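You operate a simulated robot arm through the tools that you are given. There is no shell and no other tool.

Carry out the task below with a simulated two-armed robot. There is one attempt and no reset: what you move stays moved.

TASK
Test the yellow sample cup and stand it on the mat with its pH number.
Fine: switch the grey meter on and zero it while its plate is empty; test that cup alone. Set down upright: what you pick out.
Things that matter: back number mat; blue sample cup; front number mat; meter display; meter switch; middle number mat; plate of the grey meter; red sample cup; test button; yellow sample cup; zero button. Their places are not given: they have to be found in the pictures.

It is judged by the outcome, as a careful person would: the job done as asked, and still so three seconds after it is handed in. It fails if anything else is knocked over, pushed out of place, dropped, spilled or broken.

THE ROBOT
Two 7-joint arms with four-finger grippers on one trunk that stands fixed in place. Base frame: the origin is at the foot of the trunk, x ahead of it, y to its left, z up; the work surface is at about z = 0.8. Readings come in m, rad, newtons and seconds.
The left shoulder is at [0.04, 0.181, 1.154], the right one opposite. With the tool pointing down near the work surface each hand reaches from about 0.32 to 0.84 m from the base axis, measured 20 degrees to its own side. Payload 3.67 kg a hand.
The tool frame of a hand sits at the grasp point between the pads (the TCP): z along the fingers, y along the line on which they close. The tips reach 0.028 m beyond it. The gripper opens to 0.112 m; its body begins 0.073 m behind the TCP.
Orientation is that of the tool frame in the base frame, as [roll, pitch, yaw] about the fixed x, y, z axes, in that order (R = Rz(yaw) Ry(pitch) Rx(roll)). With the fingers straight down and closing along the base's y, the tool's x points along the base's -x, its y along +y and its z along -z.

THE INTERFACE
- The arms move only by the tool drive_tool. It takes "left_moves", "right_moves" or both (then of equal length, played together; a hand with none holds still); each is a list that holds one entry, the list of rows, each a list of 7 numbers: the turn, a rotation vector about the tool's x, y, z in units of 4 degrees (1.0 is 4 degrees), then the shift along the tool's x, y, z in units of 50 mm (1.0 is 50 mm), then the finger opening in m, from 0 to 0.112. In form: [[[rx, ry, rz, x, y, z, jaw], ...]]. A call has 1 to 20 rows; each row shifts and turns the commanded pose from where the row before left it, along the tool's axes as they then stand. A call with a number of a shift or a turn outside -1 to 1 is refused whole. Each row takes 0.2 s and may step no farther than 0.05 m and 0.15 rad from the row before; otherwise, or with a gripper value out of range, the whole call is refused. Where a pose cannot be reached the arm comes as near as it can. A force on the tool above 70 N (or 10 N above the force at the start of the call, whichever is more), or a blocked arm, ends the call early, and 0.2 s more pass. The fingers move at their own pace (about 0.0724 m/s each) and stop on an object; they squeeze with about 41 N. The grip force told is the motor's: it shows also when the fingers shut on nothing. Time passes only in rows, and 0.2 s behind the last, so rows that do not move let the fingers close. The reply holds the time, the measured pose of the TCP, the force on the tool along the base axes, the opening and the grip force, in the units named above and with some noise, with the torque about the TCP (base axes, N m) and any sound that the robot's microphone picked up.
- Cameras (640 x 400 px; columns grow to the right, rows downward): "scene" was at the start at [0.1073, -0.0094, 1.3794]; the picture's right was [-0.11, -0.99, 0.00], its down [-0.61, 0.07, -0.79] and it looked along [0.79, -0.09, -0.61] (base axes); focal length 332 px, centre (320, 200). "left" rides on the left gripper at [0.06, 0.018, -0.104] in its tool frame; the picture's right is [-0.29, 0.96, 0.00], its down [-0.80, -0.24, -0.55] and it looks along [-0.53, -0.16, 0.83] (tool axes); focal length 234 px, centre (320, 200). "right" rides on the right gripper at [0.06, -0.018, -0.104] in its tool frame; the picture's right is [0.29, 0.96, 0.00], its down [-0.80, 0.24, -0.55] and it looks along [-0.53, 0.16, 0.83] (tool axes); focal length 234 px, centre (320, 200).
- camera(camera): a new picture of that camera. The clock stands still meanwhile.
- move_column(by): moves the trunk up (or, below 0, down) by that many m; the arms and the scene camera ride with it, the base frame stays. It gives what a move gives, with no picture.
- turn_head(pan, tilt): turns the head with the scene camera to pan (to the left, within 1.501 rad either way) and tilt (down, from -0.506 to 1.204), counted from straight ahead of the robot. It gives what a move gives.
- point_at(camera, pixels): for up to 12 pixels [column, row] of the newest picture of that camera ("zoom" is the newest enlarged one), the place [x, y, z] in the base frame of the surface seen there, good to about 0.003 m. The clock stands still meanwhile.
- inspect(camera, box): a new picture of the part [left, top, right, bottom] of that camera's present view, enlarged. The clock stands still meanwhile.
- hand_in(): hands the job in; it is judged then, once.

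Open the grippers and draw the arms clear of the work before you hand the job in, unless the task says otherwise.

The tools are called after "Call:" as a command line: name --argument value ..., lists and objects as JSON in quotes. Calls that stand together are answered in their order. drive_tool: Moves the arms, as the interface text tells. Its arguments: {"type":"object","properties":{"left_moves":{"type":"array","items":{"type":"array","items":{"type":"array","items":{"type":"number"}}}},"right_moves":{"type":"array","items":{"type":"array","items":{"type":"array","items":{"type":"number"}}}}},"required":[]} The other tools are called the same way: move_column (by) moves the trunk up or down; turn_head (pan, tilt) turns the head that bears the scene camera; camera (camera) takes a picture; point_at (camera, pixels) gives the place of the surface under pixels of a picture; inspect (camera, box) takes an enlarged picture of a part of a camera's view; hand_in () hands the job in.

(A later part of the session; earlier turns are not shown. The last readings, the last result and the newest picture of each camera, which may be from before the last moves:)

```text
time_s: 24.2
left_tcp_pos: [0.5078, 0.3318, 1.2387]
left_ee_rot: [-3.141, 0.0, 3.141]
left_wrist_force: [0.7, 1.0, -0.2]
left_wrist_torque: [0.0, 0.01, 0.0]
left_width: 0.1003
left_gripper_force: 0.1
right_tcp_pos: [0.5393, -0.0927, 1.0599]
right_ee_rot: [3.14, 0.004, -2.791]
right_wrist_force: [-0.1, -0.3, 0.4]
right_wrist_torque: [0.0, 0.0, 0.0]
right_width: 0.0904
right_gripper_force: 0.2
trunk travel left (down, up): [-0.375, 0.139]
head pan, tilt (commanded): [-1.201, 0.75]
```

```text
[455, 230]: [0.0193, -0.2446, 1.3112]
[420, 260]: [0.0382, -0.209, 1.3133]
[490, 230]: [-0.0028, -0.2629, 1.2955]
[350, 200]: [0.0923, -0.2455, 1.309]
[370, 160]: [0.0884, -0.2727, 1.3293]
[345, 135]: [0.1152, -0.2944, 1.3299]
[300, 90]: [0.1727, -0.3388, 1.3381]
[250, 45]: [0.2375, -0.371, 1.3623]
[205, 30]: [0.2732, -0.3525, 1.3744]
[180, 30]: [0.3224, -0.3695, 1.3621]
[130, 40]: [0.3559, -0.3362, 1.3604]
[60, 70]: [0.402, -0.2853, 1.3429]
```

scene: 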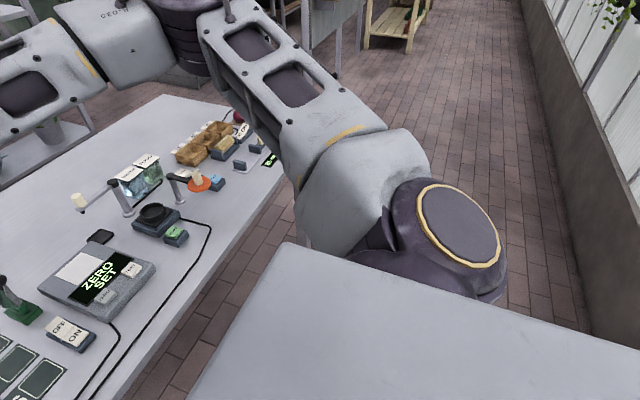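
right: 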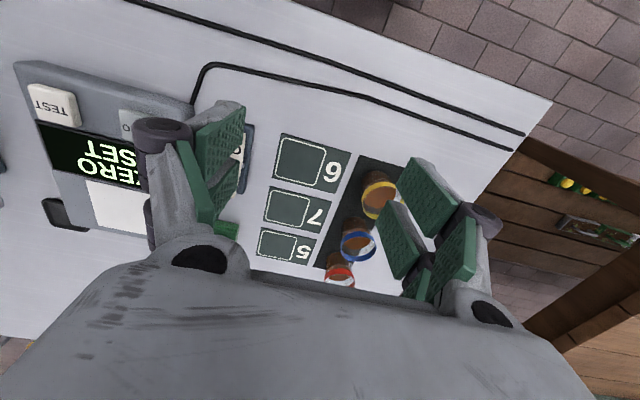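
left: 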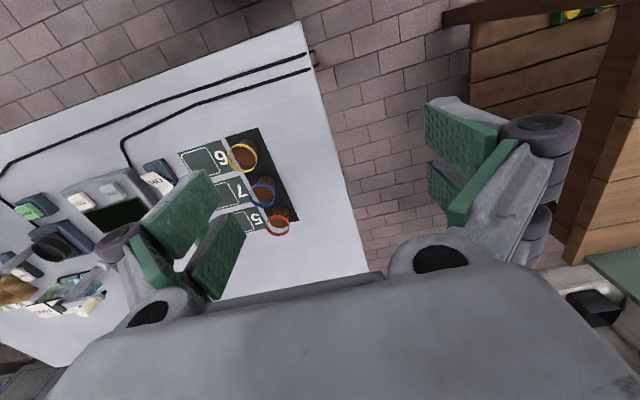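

The upper arm points 34° outward and stays there. I bring the trunk back to its start height and test whether the arm can extend to the plate at (0.735,-0.30), which needs the elbow to move.

Call:
move_column --by -0.1

Call:
drive_tool --right_moves '[[[0, 0, 0, -0.3234, -0.7474, 0, 0.09], [0, 0, 0, -0.3234, -0.7474, 0, 0.09], [0, 0, 0, -0.3234, -0.7474, 0, 0.09], [0, 0, 0, -0.3234, -0.7474, 0, 0.09], [0, 0, 0, -0.3234, -0.7474, 0, 0.09], [0, 0, 0, -0.3234, -0.7474, 0, 0.09], [0, 0, 0, -0.3234, -0.7474, 0, 0.09], [0, 0, 0, 0, 0, 0, 0.09]]]'

Call:
camera --camera "scene"

```text
time_s: 25.6
left_tcp_pos: [0.5083, 0.3317, 1.1396]
left_ee_rot: [3.141, -0.001, 3.141]
left_wrist_force: [-0.7, 0.6, -0.3]
left_wrist_torque: [-0.03, -0.02, -0.01]
left_width: 0.1001
left_gripper_force: 0.1
right_tcp_pos: [0.5392, -0.0936, 0.9624]
right_ee_rot: [3.139, 0.003, -2.793]
right_wrist_force: [0.5, 0.8, -0.1]
right_wrist_torque: [0.02, 0.01, -0.03]
right_width: 0.0899
right_gripper_force: 0.0
trunk travel left (down, up): [-0.275, 0.239]
head pan, tilt (commanded): [-1.201, 0.75]
```

```text
time_s: 27.4
left_tcp_pos: [0.5074, 0.3326, 1.1388]
left_ee_rot: [3.141, 0.001, 3.14]
left_wrist_force: [-0.2, -0.1, 1.0]
left_wrist_torque: [0.01, 0.01, 0.0]
left_width: 0.1003
left_gripper_force: 0.1
right_tcp_pos: [0.7082, -0.3092, 0.9679]
right_ee_rot: [3.14, 0.004, -2.791]
right_wrist_force: [0.0, 0.4, 0.1]
right_wrist_torque: [-0.02, 0.0, 0.01]
right_width: 0.09
right_gripper_force: 0.2
right hand out of reach, approached as far as the arm can: row 6, 7
trunk travel left (down, up): [-0.275, 0.239]
head pan, tilt (commanded): [-1.201, 0.75]
```

```text
taken
```

scene: 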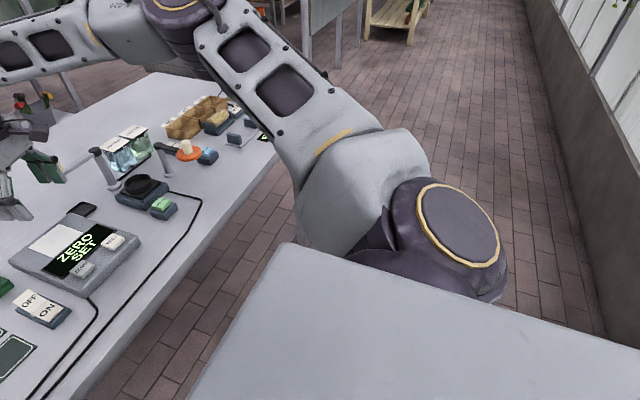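

The right arm stops at (0.708,-0.309) too, its upper arm pinned. I turn the head back and test how far the left arm can come toward the cup at (0.62, 0.0), staying high.

Call:
turn_head --pan 0.3 --tilt 0.5

Call:
drive_tool --left_moves '[[[0, 0, 0, -0.2825, -0.83, 0, 0.09], [0, 0, 0, -0.2825, -0.83, 0, 0.09], [0, 0, 0, -0.2825, -0.83, 0, 0.09], [0, 0, 0, -0.2825, -0.83, 0, 0.09], [0, 0, 0, -0.2825, -0.83, 0, 0.09], [0, 0, 0, -0.2825, -0.83, 0, 0.09], [0, 0, 0, -0.2825, -0.83, 0, 0.09], [0, 0, 0, -0.2825, -0.83, 0, 0.09], [0, 0, 0, 0, 0, 0, 0.09]]]'

Call:
camera --camera "scene"

```text
time_s: 29.0
left_tcp_pos: [0.5073, 0.3307, 1.1394]
left_ee_rot: [-3.142, 0.001, 3.141]
left_wrist_force: [-0.4, -0.5, -0.5]
left_wrist_torque: [-0.02, 0.0, 0.02]
left_width: 0.0999
left_gripper_force: 0.0
right_tcp_pos: [0.7094, -0.3087, 0.9668]
right_ee_rot: [3.139, 0.006, -2.793]
right_wrist_force: [-0.1, -0.7, -0.2]
right_wrist_torque: [0.0, -0.03, -0.02]
right_width: 0.0904
right_gripper_force: 0.1
trunk travel left (down, up): [-0.275, 0.239]
head pan, tilt (commanded): [0.3, 0.499]
```

```text
time_s: 31.0
left_tcp_pos: [0.6217, 0.0003, 1.1402]
left_ee_rot: [-3.138, 0.0, -3.141]
left_wrist_force: [-0.3, 0.7, 0.8]
left_wrist_torque: [-0.03, 0.01, 0.0]
left_width: 0.0899
left_gripper_force: 0.0
right_tcp_pos: [0.7085, -0.3082, 0.9676]
right_ee_rot: [-3.142, 0.004, -2.794]
right_wrist_force: [-0.8, 0.1, 0.2]
right_wrist_torque: [-0.01, 0.01, -0.04]
right_width: 0.0899
right_gripper_force: 0.1
trunk travel left (down, up): [-0.275, 0.239]
head pan, tilt (commanded): [0.3, 0.499]
```

```text
taken
```

scene: 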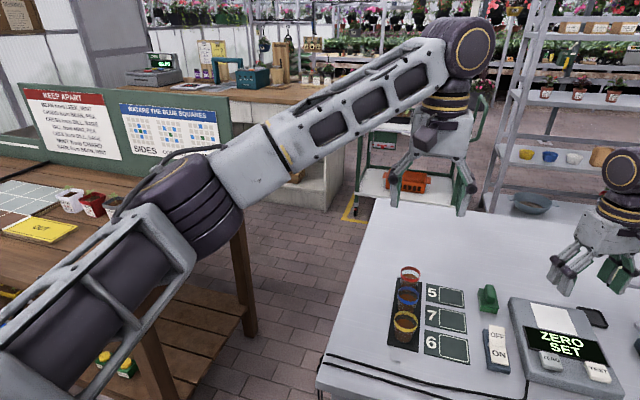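

The left arm reaches (0.622, 0.000) freely; its elbow lies lower. I measure the left arm's shape for comparison with the right arm's.

Call:
point_at --camera "scene" --pixels '[[170, 185], [215, 220], [180, 230], [260, 160], [350, 110], [470, 50], [120, 240], [60, 290], [140, 220], [400, 85]]'

```text
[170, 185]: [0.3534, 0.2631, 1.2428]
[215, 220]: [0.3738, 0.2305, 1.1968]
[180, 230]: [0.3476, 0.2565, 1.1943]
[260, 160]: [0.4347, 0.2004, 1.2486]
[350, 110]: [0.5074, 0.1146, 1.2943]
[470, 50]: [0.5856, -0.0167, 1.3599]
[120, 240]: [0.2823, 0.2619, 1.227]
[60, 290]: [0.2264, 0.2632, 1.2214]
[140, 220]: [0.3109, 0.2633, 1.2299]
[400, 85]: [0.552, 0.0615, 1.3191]
```

The left upper arm lies straight ahead (y≈0.26), so the right one at 34° outward is in an odd posture. I draw the right hand back toward its start area and further to the right to see whether its shoulder frees up.

Call:
drive_tool --right_moves '[[[0, 0, 0, 0, 0, -0.6, 0.09], [0, 0, 0, 0.82, 0.05, -0.4, 0.09], [0, 0, 0, 0.82, 0.05, -0.4, 0.09], [0, 0, 0, 0.82, 0.05, 0, 0.09], [0, 0, 0, 0.82, 0.05, 0, 0.09], [0, 0, 1, 0.82, 0, 0, 0.09], [0, 0, 1, 0.6, -0.5, 0, 0.09], [0, 0, 1, 0.6, -0.5, 0, 0.09], [0, 0, 1, 0.5, -0.5, 0, 0.09], [0, 0, 1, 0.5, -0.5, 0, 0.09], [0, 0, 0, 0, 0, 0, 0.09]]]'

Call:
turn_head --pan -1.2 --tilt 0.75

Call:
camera --camera "scene"

```text
time_s: 33.4
left_tcp_pos: [0.622, -0.0022, 1.1381]
left_ee_rot: [-3.142, -0.003, 3.141]
left_wrist_force: [0.0, -1.0, 0.2]
left_wrist_torque: [-0.01, 0.05, 0.0]
left_width: 0.09
left_gripper_force: 0.0
right_tcp_pos: [0.4204, -0.491, 1.0355]
right_ee_rot: [3.138, 0.003, 3.14]
right_wrist_force: [0.0, -0.3, -0.1]
right_wrist_torque: [0.04, 0.02, 0.02]
right_width: 0.0901
right_gripper_force: 0.0
trunk travel left (down, up): [-0.275, 0.239]
head pan, tilt (commanded): [0.3, 0.499]
```

```text
time_s: 35.0
left_tcp_pos: [0.6223, -0.0009, 1.139]
left_ee_rot: [3.141, -0.002, 3.141]
left_wrist_force: [-0.5, 0.1, -0.2]
left_wrist_torque: [0.03, 0.0, 0.02]
left_width: 0.0899
left_gripper_force: 0.0
right_tcp_pos: [0.4198, -0.4902, 1.0351]
right_ee_rot: [3.141, 0.002, 3.141]
right_wrist_force: [-0.5, 0.4, -0.3]
right_wrist_torque: [0.03, 0.02, -0.02]
right_width: 0.0901
right_gripper_force: 0.1
trunk travel left (down, up): [-0.275, 0.239]
head pan, tilt (commanded): [-1.201, 0.75]
```

```text
taken
```

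scene: 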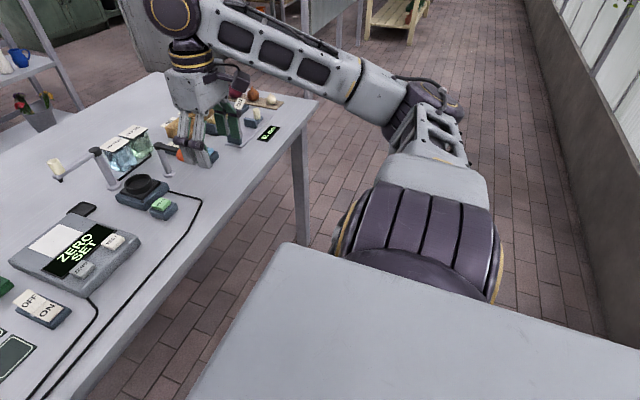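

The shoulder moved now: the upper arm points sideways. I measure elbow and shoulder points in this view.

Call:
point_at --camera "scene" --pixels '[[430, 95], [410, 105], [440, 125], [430, 160], [430, 185], [420, 230], [390, 95], [330, 70], [265, 35], [185, 20], [345, 240], [490, 250]]'

```text
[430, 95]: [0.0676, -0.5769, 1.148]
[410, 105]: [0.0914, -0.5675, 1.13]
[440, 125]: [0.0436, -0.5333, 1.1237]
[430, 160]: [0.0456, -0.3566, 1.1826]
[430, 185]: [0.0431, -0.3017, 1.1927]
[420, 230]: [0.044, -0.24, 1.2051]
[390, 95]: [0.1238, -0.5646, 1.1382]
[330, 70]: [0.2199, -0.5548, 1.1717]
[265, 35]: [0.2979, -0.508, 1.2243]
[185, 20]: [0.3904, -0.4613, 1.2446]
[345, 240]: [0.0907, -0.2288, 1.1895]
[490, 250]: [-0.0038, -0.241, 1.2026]
```

The elbow now sits below the shoulder, which should let the upper arm swing forward along the other (good) branch. I lower the hand a little in front of the table edge, then move left along the near side, and draw the left arm back out of the way.

Call:
drive_tool --left_moves '[[[0, 0, 0, 0, 0, 0, 0.09], [0, 0, 0, 0, 0, 0, 0.09], [0, 0, 0, 0.3, 0.85, 0, 0.09], [0, 0, 0, 0.3, 0.85, 0, 0.09], [0, 0, 0, 0.3, 0.85, 0, 0.09], [0, 0, 0, 0.3, 0.85, 0, 0.09], [0, 0, 0, 0.3, 0.85, 0, 0.09], [0, 0, 0, 0.3, 0.85, 0, 0.09]]]' --right_moves '[[[0, 0, 0, 0.2, 0, 0.6, 0.09], [0, 0, 0, 0, 0, 0.6, 0.09], [0, 0, 0, 0, 0, 0.5, 0.09], [0, 0, 0, -0.15, 0.8, 0, 0.09], [0, 0, 0, -0.15, 0.8, 0, 0.09], [0, 0, 0, -0.15, 0.8, 0, 0.09], [0, 0, 0, -0.15, 0.8, 0, 0.09], [0, 0, 0, 0, 0, 0, 0.09]]]'

Call:
camera --camera "scene"

```text
time_s: 36.8
left_tcp_pos: [0.5268, 0.2562, 1.1393]
left_ee_rot: [-3.142, 0.0, 3.14]
left_wrist_force: [0.0, 0.2, -0.2]
left_wrist_torque: [0.02, 0.01, 0.02]
left_width: 0.0899
left_gripper_force: 0.1
right_tcp_pos: [0.4381, -0.3273, 0.9505]
right_ee_rot: [3.141, 0.004, 3.14]
right_wrist_force: [1.3, -0.1, 1.2]
right_wrist_torque: [0.01, -0.03, -0.01]
right_width: 0.0901
right_gripper_force: 0.0
trunk travel left (down, up): [-0.275, 0.239]
head pan, tilt (commanded): [-1.201, 0.75]
```

```text
taken
```

scene: 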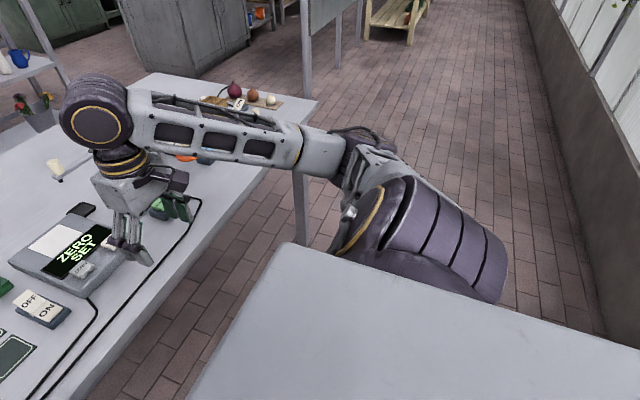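

The shoulder now turns the other way, with the upper arm swinging forward and low. I continue moving forward-left to about (0.56,-0.20) at the same height.

Call:
drive_tool --left_moves '[[[0, 0, 0, 0.1, 0.6, 0, 0.09], [0, 0, 0, 0.1, 0.6, 0, 0.09], [0, 0, 0, 0.1, 0.4, 0, 0.09], [0, 0, 0, 0, 0, 0, 0.09], [0, 0, 0, 0, 0, 0, 0.09], [0, 0, 0, 0, 0, 0, 0.09]]]' --right_moves '[[[0, 0, 0, -0.5, 0.5, 0, 0.09], [0, 0, 0, -0.5, 0.5, 0, 0.09], [0, 0, 0, -0.5, 0.5, 0, 0.09], [0, 0, 0, -0.5, 0.5, 0, 0.09], [0, 0, 0, -0.44, 0.5, 0, 0.09], [0, 0, 0, 0, 0, 0, 0.09]]]'

Call:
camera --camera "scene"

```text
time_s: 38.2
left_tcp_pos: [0.5159, 0.3343, 1.14]
left_ee_rot: [3.141, 0.0, -3.14]
left_wrist_force: [0.4, -0.2, 0.7]
left_wrist_torque: [0.01, -0.03, 0.01]
left_width: 0.0901
left_gripper_force: 0.1
right_tcp_pos: [0.5639, -0.2043, 0.9492]
right_ee_rot: [3.14, 0.003, -3.141]
right_wrist_force: [-0.3, -0.6, -0.6]
right_wrist_torque: [0.01, 0.0, 0.01]
right_width: 0.0901
right_gripper_force: 0.1
trunk travel left (down, up): [-0.275, 0.239]
head pan, tilt (commanded): [-1.201, 0.75]
```

```text
taken
```

scene: 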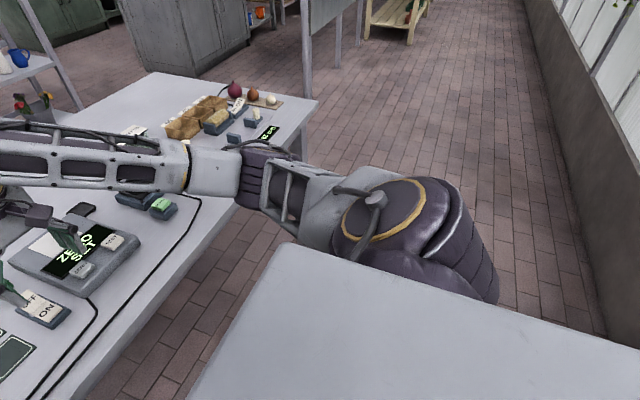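

The right arm is now on the good branch. I turn the head back to the work and move the hand above the yellow cup at (0.620, 0.002), z≈0.95.

Call:
turn_head --pan -0.1 --tilt 0.654

Call:
drive_tool --right_moves '[[[0, 0, 0, -0.224, 0.82, 0, 0.085], [0, 0, 0, -0.224, 0.82, 0, 0.085], [0, 0, 0, -0.224, 0.82, 0, 0.085], [0, 0, 0, -0.224, 0.82, 0, 0.085], [0, 0, 0, -0.224, 0.82, 0, 0.085], [0, 0, 0, 0, 0, 0, 0.085]]]'

Call:
camera --camera "scene"

Call:
camera --camera "right"

```text
time_s: 39.5
left_tcp_pos: [0.5141, 0.3344, 1.1388]
left_ee_rot: [3.141, -0.001, 3.141]
left_wrist_force: [-0.3, -0.3, 0.2]
left_wrist_torque: [-0.02, 0.0, 0.0]
left_width: 0.09
left_gripper_force: 0.1
right_tcp_pos: [0.5644, -0.2055, 0.9489]
right_ee_rot: [3.14, 0.002, -3.141]
right_wrist_force: [-0.4, -0.5, -0.5]
right_wrist_torque: [0.0, -0.03, -0.01]
right_width: 0.0903
right_gripper_force: 0.0
trunk travel left (down, up): [-0.275, 0.239]
head pan, tilt (commanded): [-0.099, 0.654]
```

```text
time_s: 40.9
left_tcp_pos: [0.5151, 0.3331, 1.1389]
left_ee_rot: [-3.141, -0.002, -3.141]
left_wrist_force: [-0.4, -0.7, 0.6]
left_wrist_torque: [0.03, -0.02, -0.01]
left_width: 0.0901
left_gripper_force: 0.1
right_tcp_pos: [0.6206, 0.0001, 0.9522]
right_ee_rot: [3.138, 0.001, 3.141]
right_wrist_force: [0.8, 0.0, 0.2]
right_wrist_torque: [0.03, -0.01, 0.0]
right_width: 0.085
right_gripper_force: 0.0
trunk travel left (down, up): [-0.275, 0.239]
head pan, tilt (commanded): [-0.099, 0.654]
```

```text
taken
```

scene: 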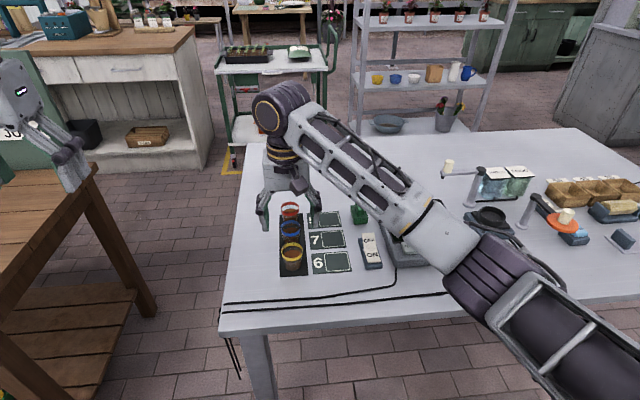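

```text
taken
```

right: 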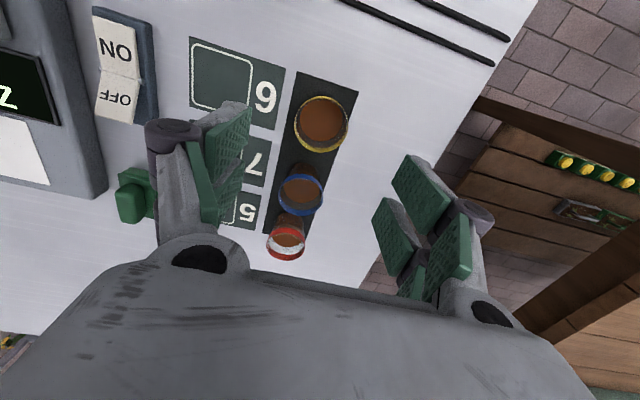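

The right hand is above the yellow cup at (0.621, 0.000). The forearm now passes in front of the meter; I measure its height there before lowering.

Call:
point_at --camera "scene" --pixels '[[490, 270], [470, 295], [440, 240], [400, 210], [440, 270], [390, 225], [340, 160], [600, 350], [530, 300], [500, 240], [380, 215]]'

Call:
point_at --camera "right" --pixels '[[320, 99], [323, 148], [299, 125], [347, 124], [320, 125], [300, 178], [245, 80], [222, 45], [193, 75], [222, 105], [250, 75]]'

```text
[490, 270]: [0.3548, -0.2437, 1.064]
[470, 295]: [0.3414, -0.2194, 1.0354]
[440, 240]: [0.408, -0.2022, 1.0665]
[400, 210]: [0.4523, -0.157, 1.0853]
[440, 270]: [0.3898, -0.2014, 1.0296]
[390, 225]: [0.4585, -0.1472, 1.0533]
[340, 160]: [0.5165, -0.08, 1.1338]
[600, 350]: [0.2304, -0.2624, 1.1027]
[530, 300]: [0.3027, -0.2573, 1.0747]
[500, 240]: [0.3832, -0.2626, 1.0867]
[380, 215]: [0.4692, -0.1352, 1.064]
```

```text
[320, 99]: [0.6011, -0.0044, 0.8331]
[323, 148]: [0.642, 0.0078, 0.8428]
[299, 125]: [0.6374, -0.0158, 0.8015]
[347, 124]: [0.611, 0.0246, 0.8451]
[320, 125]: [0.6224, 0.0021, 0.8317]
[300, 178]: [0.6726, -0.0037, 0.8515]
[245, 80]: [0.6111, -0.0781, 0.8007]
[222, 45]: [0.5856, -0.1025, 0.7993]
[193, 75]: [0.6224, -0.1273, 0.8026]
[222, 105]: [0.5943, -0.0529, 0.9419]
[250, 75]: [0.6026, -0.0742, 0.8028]
```

The cup centre from the hand camera is about (0.622, 0.002); the forearm stays above 0.95 m. I descend around the cup with the jaw at 0.085.

Call:
drive_tool --right_moves '[[[0, 0, 0, -0.02, 0.04, 0.4, 0.085], [0, 0, 0, 0, 0, 0.5, 0.085], [0, 0, 0, 0, 0, 0.5, 0.085], [0, 0, 0, 0, 0, 0.4, 0.085], [0, 0, 0, 0, 0, 0.3, 0.085], [0, 0, 0, 0, 0, 0.17, 0.085], [0, 0, 0, 0, 0, 0, 0.085]]]'

Call:
inspect --camera "scene" --box '[240, 160, 380, 290]'

Call:
camera --camera "right"

```text
time_s: 42.5
left_tcp_pos: [0.5158, 0.3342, 1.1392]
left_ee_rot: [-3.141, -0.001, -3.141]
left_wrist_force: [-0.1, 0.4, -0.1]
left_wrist_torque: [0.01, 0.01, -0.01]
left_width: 0.0899
left_gripper_force: 0.0
right_tcp_pos: [0.6213, 0.001, 0.8378]
right_ee_rot: [3.139, 0.003, 3.142]
right_wrist_force: [-0.5, 0.5, -0.7]
right_wrist_torque: [0.02, 0.02, 0.01]
right_width: 0.0847
right_gripper_force: 0.0
trunk travel left (down, up): [-0.275, 0.239]
head pan, tilt (commanded): [-0.099, 0.654]
```

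```text
3.08 times, centred on (310, 225) of scene
```

zoom: 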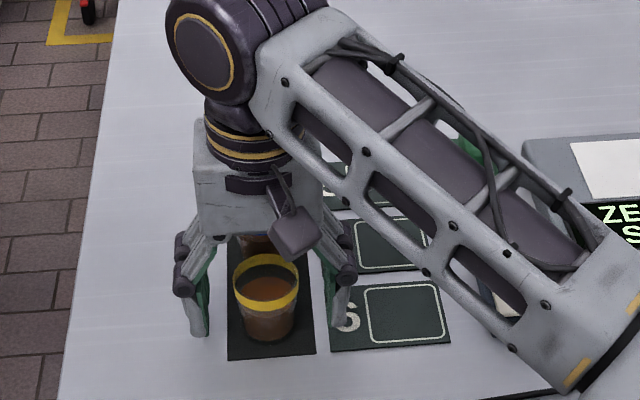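

```text
taken
```

right: 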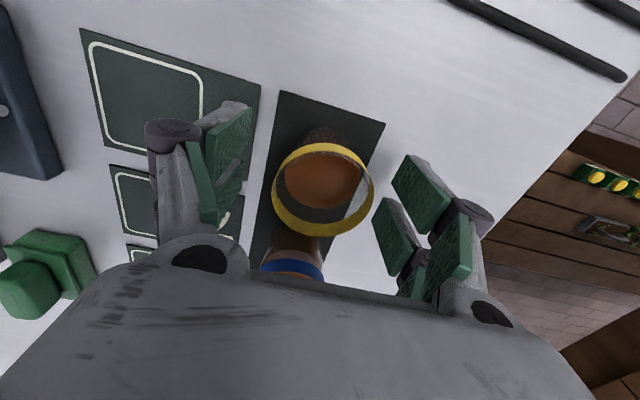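

The fingers straddle the yellow cup evenly. I close the jaw onto it.

Call:
drive_tool --right_moves '[[[0, 0, 0, 0, 0, 0, 0.06], [0, 0, 0, 0, 0, 0, 0.04], [0, 0, 0, 0, 0, 0, 0.03], [0, 0, 0, 0, 0, 0, 0.03], [0, 0, 0, 0, 0, 0, 0.03]]]'

Call:
inspect --camera "scene" --box '[240, 160, 380, 290]'

Call:
camera --camera "right"

```text
time_s: 43.7
left_tcp_pos: [0.5155, 0.3346, 1.139]
left_ee_rot: [3.141, 0.0, -3.14]
left_wrist_force: [-0.3, 0.1, -1.3]
left_wrist_torque: [0.02, 0.02, 0.04]
left_width: 0.0902
left_gripper_force: 0.0
right_tcp_pos: [0.6219, 0.0005, 0.839]
right_ee_rot: [3.138, 0.002, 3.142]
right_wrist_force: [0.4, 0.6, 1.2]
right_wrist_torque: [-0.05, -0.01, -0.04]
right_width: 0.0415
right_gripper_force: 41.2
trunk travel left (down, up): [-0.275, 0.239]
head pan, tilt (commanded): [-0.099, 0.654]
```

```text
3.08 times, centred on (310, 225) of scene
```

zoom: 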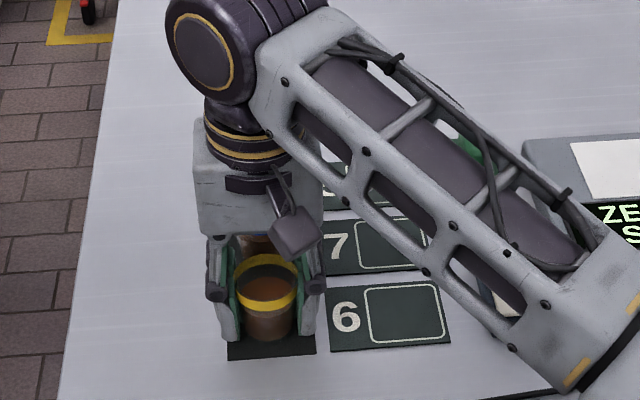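

```text
taken
```

right: 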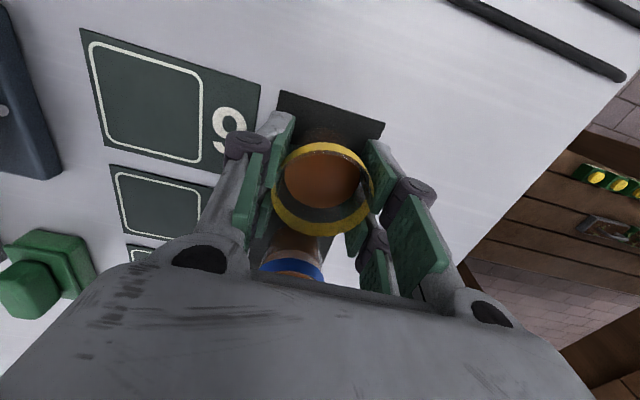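

The cup is held (opening 0.0415, 41 N). I lift it gently straight up by 75 mm.

Call:
drive_tool --right_moves '[[[0, 0, 0, 0, 0, -0.08, 0.03], [0, 0, 0, 0, 0, -0.16, 0.03], [0, 0, 0, 0, 0, -0.24, 0.03], [0, 0, 0, 0, 0, -0.3, 0.03], [0, 0, 0, 0, 0, -0.3, 0.03], [0, 0, 0, 0, 0, -0.24, 0.03], [0, 0, 0, 0, 0, -0.14, 0.03], [0, 0, 0, 0, 0, -0.06, 0.03], [0, 0, 0, 0, 0, 0, 0.03]]]'

Call:
camera --camera "scene"

Call:
camera --camera "right"

```text
time_s: 45.7
left_tcp_pos: [0.516, 0.3342, 1.1382]
left_ee_rot: [3.141, 0.0, -3.141]
left_wrist_force: [-0.1, -0.4, -0.4]
left_wrist_torque: [0.03, -0.02, -0.02]
left_width: 0.0902
left_gripper_force: 0.1
right_tcp_pos: [0.6192, 0.0036, 0.913]
right_ee_rot: [3.14, 0.001, 3.141]
right_wrist_force: [0.4, 0.7, -0.3]
right_wrist_torque: [-0.02, -0.01, -0.02]
right_width: 0.0412
right_gripper_force: 40.8
trunk travel left (down, up): [-0.275, 0.239]
head pan, tilt (commanded): [-0.099, 0.654]
```

```text
taken
```

scene: 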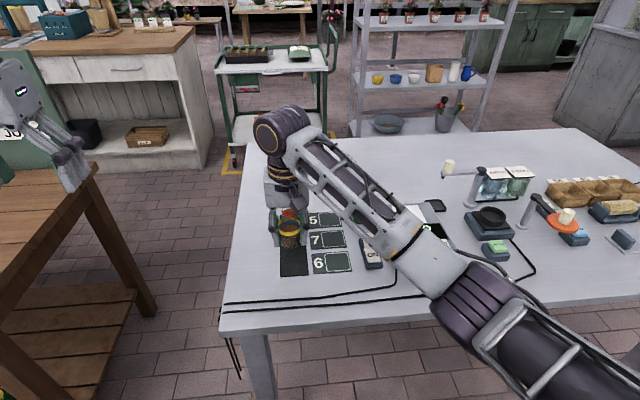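

```text
taken
```

right: 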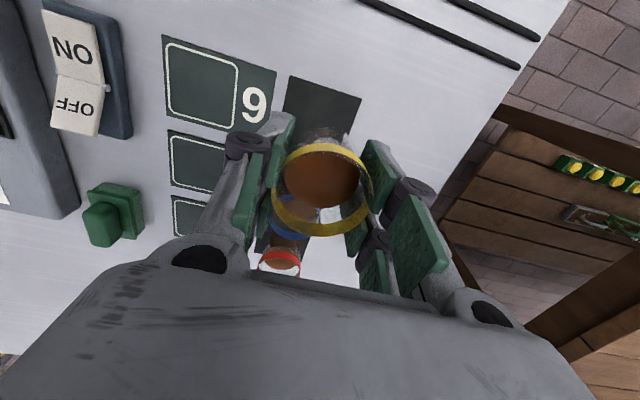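

The yellow cup is up and upright; blue and red stand undisturbed. I carry it smoothly over to above the plate centre (0.735,-0.299) at z≈0.93.

Call:
drive_tool --right_moves '[[[0, 0, 0, -0.093, -0.243, -0.014, 0.03], [0, 0, 0, -0.185, -0.486, -0.027, 0.03], [0, 0, 0, -0.278, -0.728, -0.041, 0.03], [0, 0, 0, -0.301, -0.789, -0.044, 0.03], [0, 0, 0, -0.301, -0.789, -0.044, 0.03], [0, 0, 0, -0.301, -0.789, -0.044, 0.03], [0, 0, 0, -0.301, -0.789, -0.044, 0.03], [0, 0, 0, -0.278, -0.728, -0.041, 0.03], [0, 0, 0, -0.185, -0.486, -0.027, 0.03], [0, 0, 0, -0.093, -0.243, -0.014, 0.03], [0, 0, 0, 0, 0, 0, 0.03]]]'

Call:
camera --camera "scene"

Call:
camera --camera "right"

```text
time_s: 48.1
left_tcp_pos: [0.5169, 0.3343, 1.1373]
left_ee_rot: [-3.141, 0.001, -3.14]
left_wrist_force: [-0.3, -0.4, 0.7]
left_wrist_torque: [0.02, 0.01, 0.04]
left_width: 0.0899
left_gripper_force: 0.1
right_tcp_pos: [0.7379, -0.3023, 0.929]
right_ee_rot: [3.139, 0.001, 3.141]
right_wrist_force: [0.0, 0.1, -0.9]
right_wrist_torque: [0.02, 0.02, 0.01]
right_width: 0.0412
right_gripper_force: 41.0
trunk travel left (down, up): [-0.275, 0.239]
head pan, tilt (commanded): [-0.099, 0.654]
```

```text
taken
```

scene: 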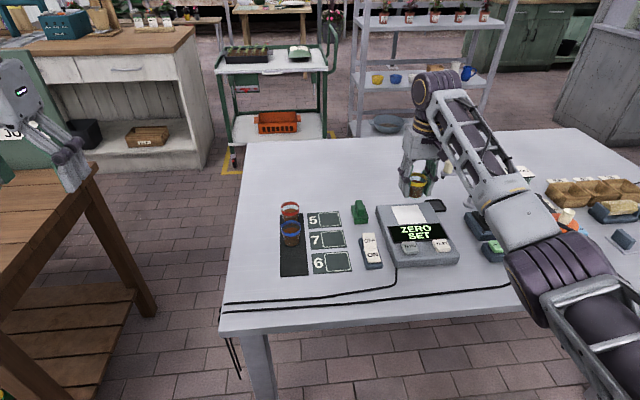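

```text
taken
```

right: 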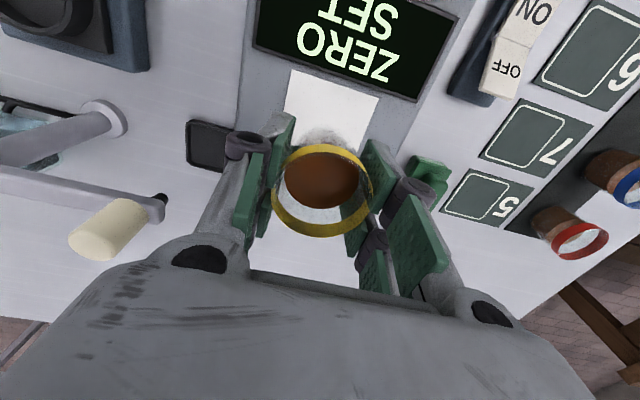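

The cup hangs over the plate. Before lowering I check clearances of the swing-arm with the cream knob at (112,230) and the forearm at (490,185).

Call:
point_at --camera "right" --pixels '[[112, 228], [140, 210], [60, 190], [100, 120], [325, 110], [370, 95], [292, 80], [285, 130], [210, 150], [335, 80]]'

Call:
point_at --camera "scene" --pixels '[[480, 190], [460, 170], [520, 220], [500, 210], [560, 290], [540, 310], [600, 310], [530, 260], [417, 190], [440, 205]]'

```text
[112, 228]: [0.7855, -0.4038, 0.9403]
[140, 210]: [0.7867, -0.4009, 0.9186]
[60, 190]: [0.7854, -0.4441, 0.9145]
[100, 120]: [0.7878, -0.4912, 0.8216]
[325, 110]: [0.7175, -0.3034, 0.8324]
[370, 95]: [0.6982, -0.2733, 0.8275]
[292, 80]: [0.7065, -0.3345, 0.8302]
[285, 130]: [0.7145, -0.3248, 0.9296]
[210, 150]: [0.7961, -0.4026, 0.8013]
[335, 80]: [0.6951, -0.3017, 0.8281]
```

```text
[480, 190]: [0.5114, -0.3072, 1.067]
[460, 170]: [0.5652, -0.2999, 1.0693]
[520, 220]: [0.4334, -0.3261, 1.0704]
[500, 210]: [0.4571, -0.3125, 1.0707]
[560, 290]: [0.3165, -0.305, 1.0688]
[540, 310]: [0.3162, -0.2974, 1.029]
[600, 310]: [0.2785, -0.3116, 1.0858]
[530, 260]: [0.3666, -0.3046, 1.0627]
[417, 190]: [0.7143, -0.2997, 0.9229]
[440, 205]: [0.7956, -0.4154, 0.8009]
```

The knob tip is at (0.786,-0.40,0.93), 3+ cm clear of the hand. I nudge 5 mm back/left to the plate's centre and lower to about 6 mm above contact.

Call:
drive_tool --right_moves '[[[0, 0, 0, 0.09, 0.09, 0.06, 0.03], [0, 0, 0, 0, 0, 0.15, 0.03], [0, 0, 0, 0, 0, 0.25, 0.03], [0, 0, 0, 0, 0, 0.25, 0.03], [0, 0, 0, 0, 0, 0.2, 0.03], [0, 0, 0, 0, 0, 0.12, 0.03], [0, 0, 0, 0, 0, 0.06, 0.03], [0, 0, 0, 0, 0, 0, 0.03]]]'

Call:
inspect --camera "scene" --box '[370, 140, 480, 240]'

```text
time_s: 49.9
left_tcp_pos: [0.516, 0.3337, 1.1385]
left_ee_rot: [3.14, 0.0, 3.141]
left_wrist_force: [-0.6, 0.5, 0.3]
left_wrist_torque: [0.01, -0.01, -0.02]
left_width: 0.0899
left_gripper_force: 0.0
right_tcp_pos: [0.7316, -0.2961, 0.8754]
right_ee_rot: [3.138, 0.001, 3.141]
right_wrist_force: [0.9, -0.6, -0.7]
right_wrist_torque: [0.0, 0.03, 0.03]
right_width: 0.0408
right_gripper_force: 40.9
trunk travel left (down, up): [-0.275, 0.239]
head pan, tilt (commanded): [-0.099, 0.654]
```

```text
4.00 times, centred on (425, 190) of scene
```

zoom: 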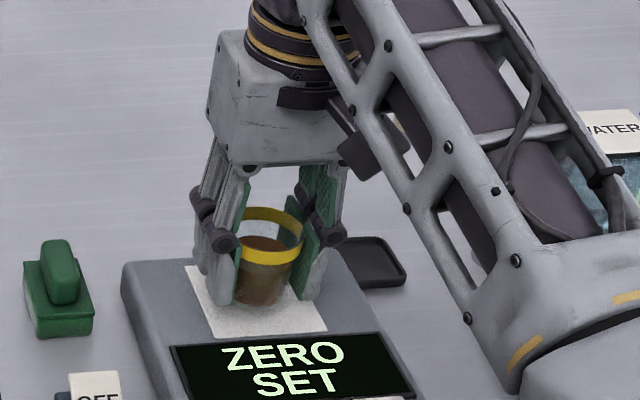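

The cup hovers just above the white plate. I lower 1.5 mm at a time to feel the contact.

Call:
drive_tool --right_moves '[[[0, 0, 0, 0, 0, 0.03, 0.03], [0, 0, 0, 0, 0, 0.03, 0.03], [0, 0, 0, 0, 0, 0.03, 0.03], [0, 0, 0, 0, 0, 0.03, 0.03], [0, 0, 0, 0, 0, 0, 0.03]]]'

```text
time_s: 51.1
left_tcp_pos: [0.5157, 0.3336, 1.1378]
left_ee_rot: [-3.14, 0.0, 3.141]
left_wrist_force: [-0.4, 0.1, 0.6]
left_wrist_torque: [-0.02, 0.0, 0.01]
left_width: 0.0898
left_gripper_force: 0.1
right_tcp_pos: [0.7319, -0.296, 0.8704]
right_ee_rot: [3.14, 0.003, -3.141]
right_wrist_force: [-1.0, -0.1, -0.5]
right_wrist_torque: [0.04, -0.01, 0.0]
right_width: 0.0408
right_gripper_force: 41.1
trunk travel left (down, up): [-0.275, 0.239]
head pan, tilt (commanded): [-0.099, 0.654]
```

No contact force yet at z=0.870. I go down a few more millimetres in 1 mm steps.

Call:
drive_tool --right_moves '[[[0, 0, 0, 0, 0, 0.02, 0.03], [0, 0, 0, 0, 0, 0.02, 0.03], [0, 0, 0, 0, 0, 0.02, 0.03], [0, 0, 0, 0, 0, 0, 0.03]]]'

Call:
inspect --camera "scene" --box '[390, 170, 460, 225]'

```text
time_s: 52.1
left_tcp_pos: [0.5149, 0.3337, 1.1389]
left_ee_rot: [-3.141, 0.0, 3.141]
left_wrist_force: [0.0, -0.5, -0.2]
left_wrist_torque: [0.01, -0.03, -0.01]
left_width: 0.0903
left_gripper_force: 0.2
right_tcp_pos: [0.733, -0.296, 0.8676]
right_ee_rot: [3.139, 0.001, -3.14]
right_wrist_force: [0.6, 0.2, -0.6]
right_wrist_torque: [0.03, 0.0, -0.03]
right_width: 0.0407
right_gripper_force: 40.4
trunk travel left (down, up): [-0.275, 0.239]
head pan, tilt (commanded): [-0.099, 0.654]
```

```text
7.27 times, centred on (425, 198) of scene
```

zoom: 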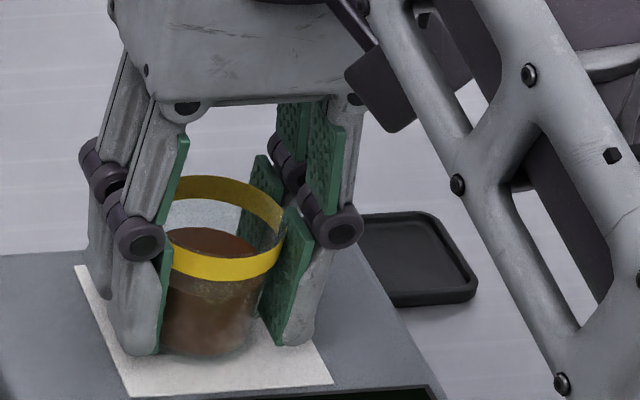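

Still no force at z=0.8676; the bottom is nearly on the plate. I continue in 1 mm steps.

Call:
drive_tool --right_moves '[[[0, 0, 0, 0, 0, 0.02, 0.03], [0, 0, 0, 0, 0, 0.02, 0.03], [0, 0, 0, 0, 0, 0, 0.03]]]'

```text
time_s: 52.9
left_tcp_pos: [0.5141, 0.3332, 1.1398]
left_ee_rot: [-3.14, 0.001, -3.142]
left_wrist_force: [0.6, -0.4, 0.0]
left_wrist_torque: [0.01, 0.01, -0.02]
left_width: 0.0899
left_gripper_force: 0.1
right_tcp_pos: [0.7326, -0.2962, 0.8659]
right_ee_rot: [3.14, 0.004, -3.141]
right_wrist_force: [0.0, 0.1, 5.9]
right_wrist_torque: [-0.08, 0.0, 0.02]
right_width: 0.0407
right_gripper_force: 41.1
trunk travel left (down, up): [-0.275, 0.239]
head pan, tilt (commanded): [-0.099, 0.654]
```

Contact at 5.9 N upward: the cup stands on the plate. I open the jaw gradually to 0.075 to release.

Call:
drive_tool --right_moves '[[[0, 0, 0, 0, 0, 0, 0.045], [0, 0, 0, 0, 0, 0, 0.05], [0, 0, 0, 0, 0, 0, 0.06], [0, 0, 0, 0, 0, 0, 0.075], [0, 0, 0, 0, 0, 0, 0.075]]]'

Call:
inspect --camera "scene" --box '[370, 160, 480, 245]'

Call:
camera --camera "right"

```text
time_s: 54.1
left_tcp_pos: [0.5162, 0.3342, 1.1378]
left_ee_rot: [-3.142, 0.0, -3.141]
left_wrist_force: [0.1, -0.3, -0.8]
left_wrist_torque: [0.0, -0.03, 0.0]
left_width: 0.0901
left_gripper_force: 0.0
right_tcp_pos: [0.7313, -0.2951, 0.8658]
right_ee_rot: [3.14, 0.0, -3.14]
right_wrist_force: [-0.3, -0.3, 0.1]
right_wrist_torque: [-0.06, -0.02, 0.02]
right_width: 0.0752
right_gripper_force: 0.1
trunk travel left (down, up): [-0.275, 0.239]
head pan, tilt (commanded): [-0.099, 0.654]
```

```text
4.71 times, centred on (425, 202) of scene
```

zoom: 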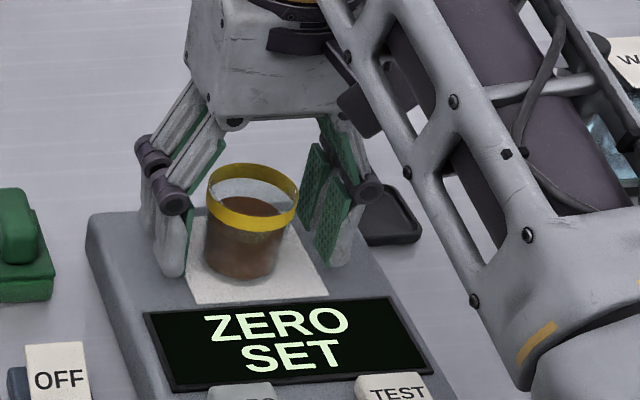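

```text
taken
```

right: 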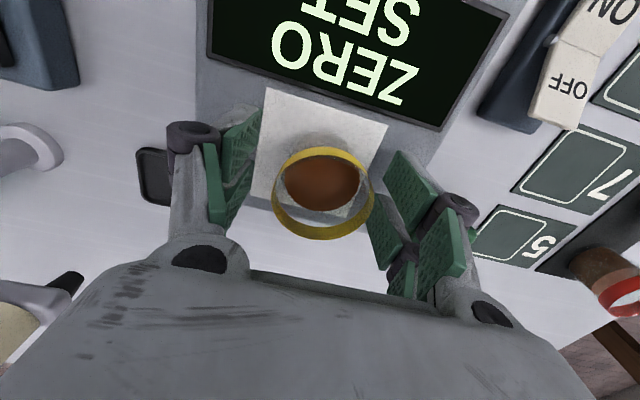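

The cup stands free on the plate. I raise the hand straight up 10 cm, then close it and bring it over the TEST button at (0.612,-0.336).

Call:
drive_tool --right_moves '[[[0, 0, 0, 0, 0, -0.2, 0.075], [0, 0, 0, 0, 0, -0.5, 0.075], [0, 0, 0, 0, 0, -0.7, 0.075], [0, 0, 0, 0, 0, -0.6, 0.075], [0, 0, 0, 0.3, -0.1, 0, 0.03], [0, 0, 0, 0.6, -0.2, 0, 0], [0, 0, 0, 0.6, -0.2, 0, 0], [0, 0, 0, 0.6, -0.2, 0, 0], [0, 0, 0, 0.4, -0.12, 0, 0], [0, 0, 0, 0, 0, 0, 0]]]'

Call:
camera --camera "scene"

Call:
camera --camera "right"

```text
time_s: 56.3
left_tcp_pos: [0.517, 0.3349, 1.1389]
left_ee_rot: [-3.141, 0.001, 3.142]
left_wrist_force: [0.0, -0.4, -0.1]
left_wrist_torque: [-0.01, 0.02, -0.01]
left_width: 0.0901
left_gripper_force: 0.1
right_tcp_pos: [0.6053, -0.337, 0.966]
right_ee_rot: [3.14, 0.003, 3.142]
right_wrist_force: [0.3, -0.6, 0.1]
right_wrist_torque: [-0.02, 0.01, 0.02]
right_width: 0.0
right_gripper_force: 35.9
trunk travel left (down, up): [-0.275, 0.239]
head pan, tilt (commanded): [-0.099, 0.654]
```

```text
taken
```

scene: 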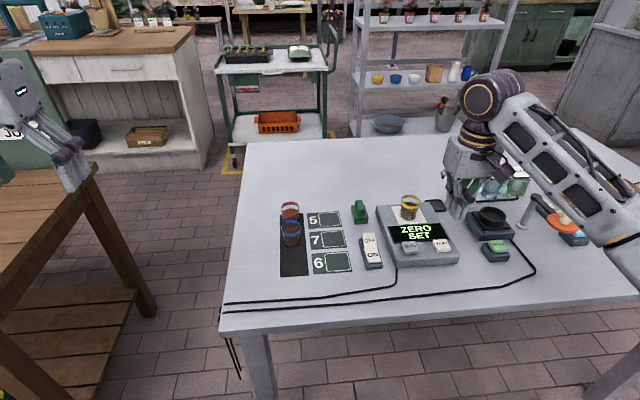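

```text
taken
```

right: 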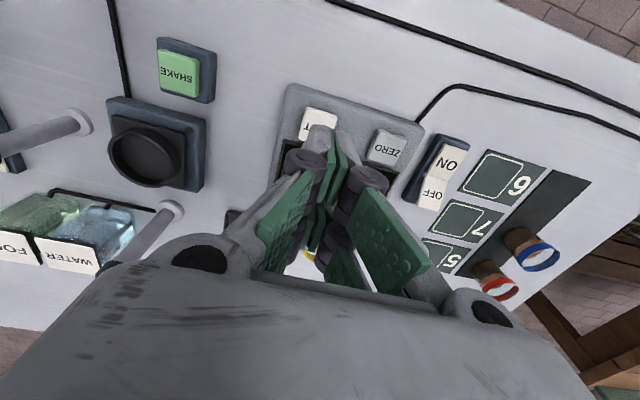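

The cup stands on the plate and the closed fingers are above TEST. I descend and press in 3 mm steps as I did for ZERO.

Call:
drive_tool --right_moves '[[[0, 0, 0, -0.02, 0.02, 0.4, 0], [0, 0, 0, 0, 0, 0.7, 0], [0, 0, 0, 0, 0, 0.5, 0], [0, 0, 0, 0, 0, 0.16, 0], [0, 0, 0, 0, 0, 0, 0], [0, 0, 0, 0, 0, 0.06, 0], [0, 0, 0, 0, 0, 0.06, 0], [0, 0, 0, 0, 0, 0.06, 0], [0, 0, 0, 0, 0, 0.06, 0]]]'

Call:
inspect --camera "scene" --box '[360, 180, 480, 275]'

```text
time_s: 58.3
left_tcp_pos: [0.5152, 0.3346, 1.1379]
left_ee_rot: [-3.141, -0.001, -3.14]
left_wrist_force: [-0.5, 0.5, -0.7]
left_wrist_torque: [0.01, 0.0, -0.01]
left_width: 0.0902
left_gripper_force: 0.1
right_tcp_pos: [0.6076, -0.3358, 0.8655]
right_ee_rot: [3.14, 0.001, -3.14]
right_wrist_force: [-0.1, 1.1, 0.1]
right_wrist_torque: [0.01, -0.02, -0.01]
right_width: 0.0061
right_gripper_force: 35.4
trunk travel left (down, up): [-0.275, 0.239]
head pan, tilt (commanded): [-0.099, 0.654]
```

```text
4.21 times, centred on (420, 228) of scene
```

zoom: 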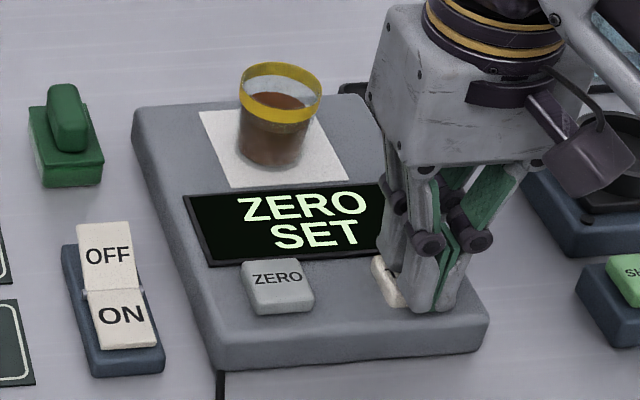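

No click yet at z=0.8655; the fingers are on the button. I press a few millimetres further.

Call:
drive_tool --right_moves '[[[0, 0, 0, 0, 0.06, 0.04, 0], [0, 0, 0, 0, 0, 0.05, 0], [0, 0, 0, 0, 0, 0.05, 0]]]'

Call:
inspect --camera "scene" --box '[360, 180, 480, 275]'

```text
time_s: 59.1
left_tcp_pos: [0.5146, 0.3349, 1.1391]
left_ee_rot: [3.142, 0.0, 3.141]
left_wrist_force: [-0.3, 0.5, -0.9]
left_wrist_torque: [-0.02, 0.01, 0.01]
left_width: 0.0901
left_gripper_force: 0.1
right_tcp_pos: [0.6082, -0.3331, 0.8609]
right_ee_rot: [3.139, 0.002, 3.141]
right_wrist_force: [-1.7, 0.7, 8.0]
right_wrist_torque: [-0.01, 0.06, 0.03]
right_width: 0.006
right_gripper_force: 35.2
trunk travel left (down, up): [-0.275, 0.239]
head pan, tilt (commanded): [-0.099, 0.654]
heard: click
```

```text
4.21 times, centred on (420, 228) of scene
```

zoom: 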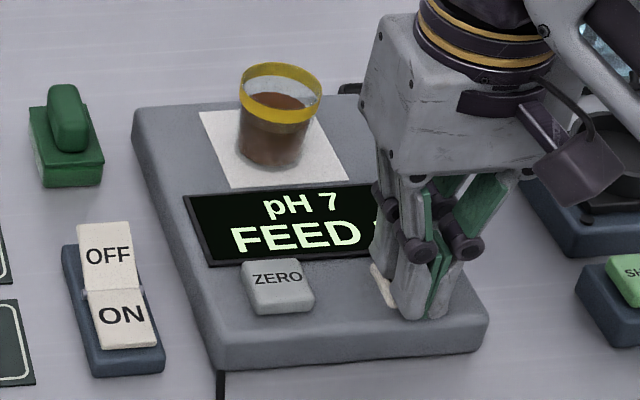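

A click, and the display shows "pH 7" with more text. I lift off the button and read the whole display.

Call:
drive_tool --right_moves '[[[0, 0, 0, 0, 0, -0.2, 0], [0, 0, 0, 0, 0, -0.6, 0], [0, 0, 0, 0, 0, -0.7, 0], [0, 0, 0, 0, 0, -0.6, 0], [0, 0, 0, 0, 0, 0, 0]]]'

Call:
inspect --camera "scene" --box '[360, 180, 480, 275]'

Call:
camera --camera "right"

```text
time_s: 60.3
left_tcp_pos: [0.5158, 0.3345, 1.1381]
left_ee_rot: [-3.141, 0.001, -3.141]
left_wrist_force: [1.1, 0.0, -0.4]
left_wrist_torque: [0.01, 0.02, 0.02]
left_width: 0.0897
left_gripper_force: 0.0
right_tcp_pos: [0.6078, -0.3333, 0.962]
right_ee_rot: [3.14, -0.001, 3.14]
right_wrist_force: [0.0, 0.0, -0.1]
right_wrist_torque: [0.05, -0.03, 0.01]
right_width: 0.0002
right_gripper_force: 35.2
trunk travel left (down, up): [-0.275, 0.239]
head pan, tilt (commanded): [-0.099, 0.654]
```

```text
4.21 times, centred on (420, 228) of scene
```

zoom: 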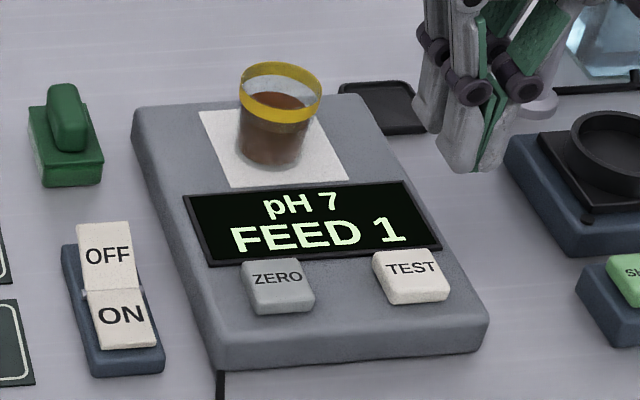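

```text
taken
```

right: 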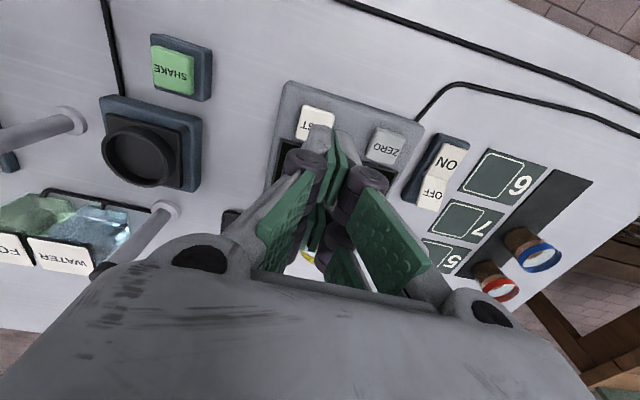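

The display reads "pH 7, FEED 1", so the cup belongs on the middle mat, "7" (frame centre (0.695,-0.101)). I go back above the cup with the jaw at 0.075.

Call:
drive_tool --right_moves '[[[0, 0, 0, 0, 0, -0.1, 0.075], [0, 0, 0, -0.5, 0.15, 0, 0.075], [0, 0, 0, -0.6, 0.18, 0, 0.075], [0, 0, 0, -0.6, 0.18, 0, 0.075], [0, 0, 0, -0.5, 0.15, 0, 0.075], [0, 0, 0, -0.284, 0.086, 0, 0.075], [0, 0, 0, 0, 0, 0, 0.075]]]'

Call:
camera --camera "right"

Call:
inspect --camera "scene" --box '[370, 130, 480, 230]'

```text
time_s: 61.9
left_tcp_pos: [0.5151, 0.3347, 1.1389]
left_ee_rot: [-3.14, -0.001, 3.141]
left_wrist_force: [-0.5, 0.0, 0.0]
left_wrist_torque: [0.01, 0.01, 0.02]
left_width: 0.0901
left_gripper_force: 0.0
right_tcp_pos: [0.7305, -0.2935, 0.9677]
right_ee_rot: [3.14, 0.003, -3.142]
right_wrist_force: [0.7, -0.9, -0.7]
right_wrist_torque: [0.01, 0.0, 0.04]
right_width: 0.0748
right_gripper_force: 0.1
trunk travel left (down, up): [-0.275, 0.239]
head pan, tilt (commanded): [-0.099, 0.654]
```

```text
taken
```

right: 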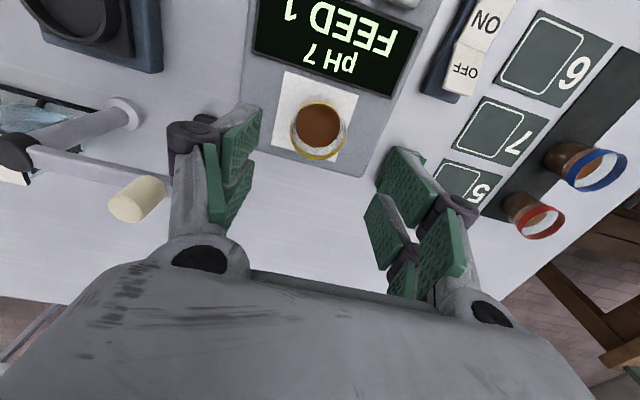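

```text
4.00 times, centred on (425, 180) of scene
```

zoom: 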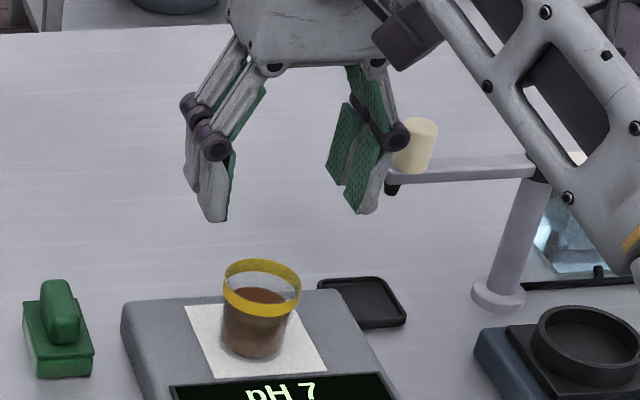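

I measure the cup's centre on the plate from the hand camera at (319,128), and the middle mat's frame.

Call:
point_at --camera "right" --pixels '[[319, 128], [319, 105], [298, 128], [341, 130], [320, 155], [505, 130], [160, 190], [172, 178]]'

```text
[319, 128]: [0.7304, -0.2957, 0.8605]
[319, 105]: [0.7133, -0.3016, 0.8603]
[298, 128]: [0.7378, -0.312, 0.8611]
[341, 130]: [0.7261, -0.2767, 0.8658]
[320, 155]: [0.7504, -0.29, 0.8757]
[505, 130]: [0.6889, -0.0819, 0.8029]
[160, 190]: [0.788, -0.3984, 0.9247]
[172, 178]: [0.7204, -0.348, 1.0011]
```

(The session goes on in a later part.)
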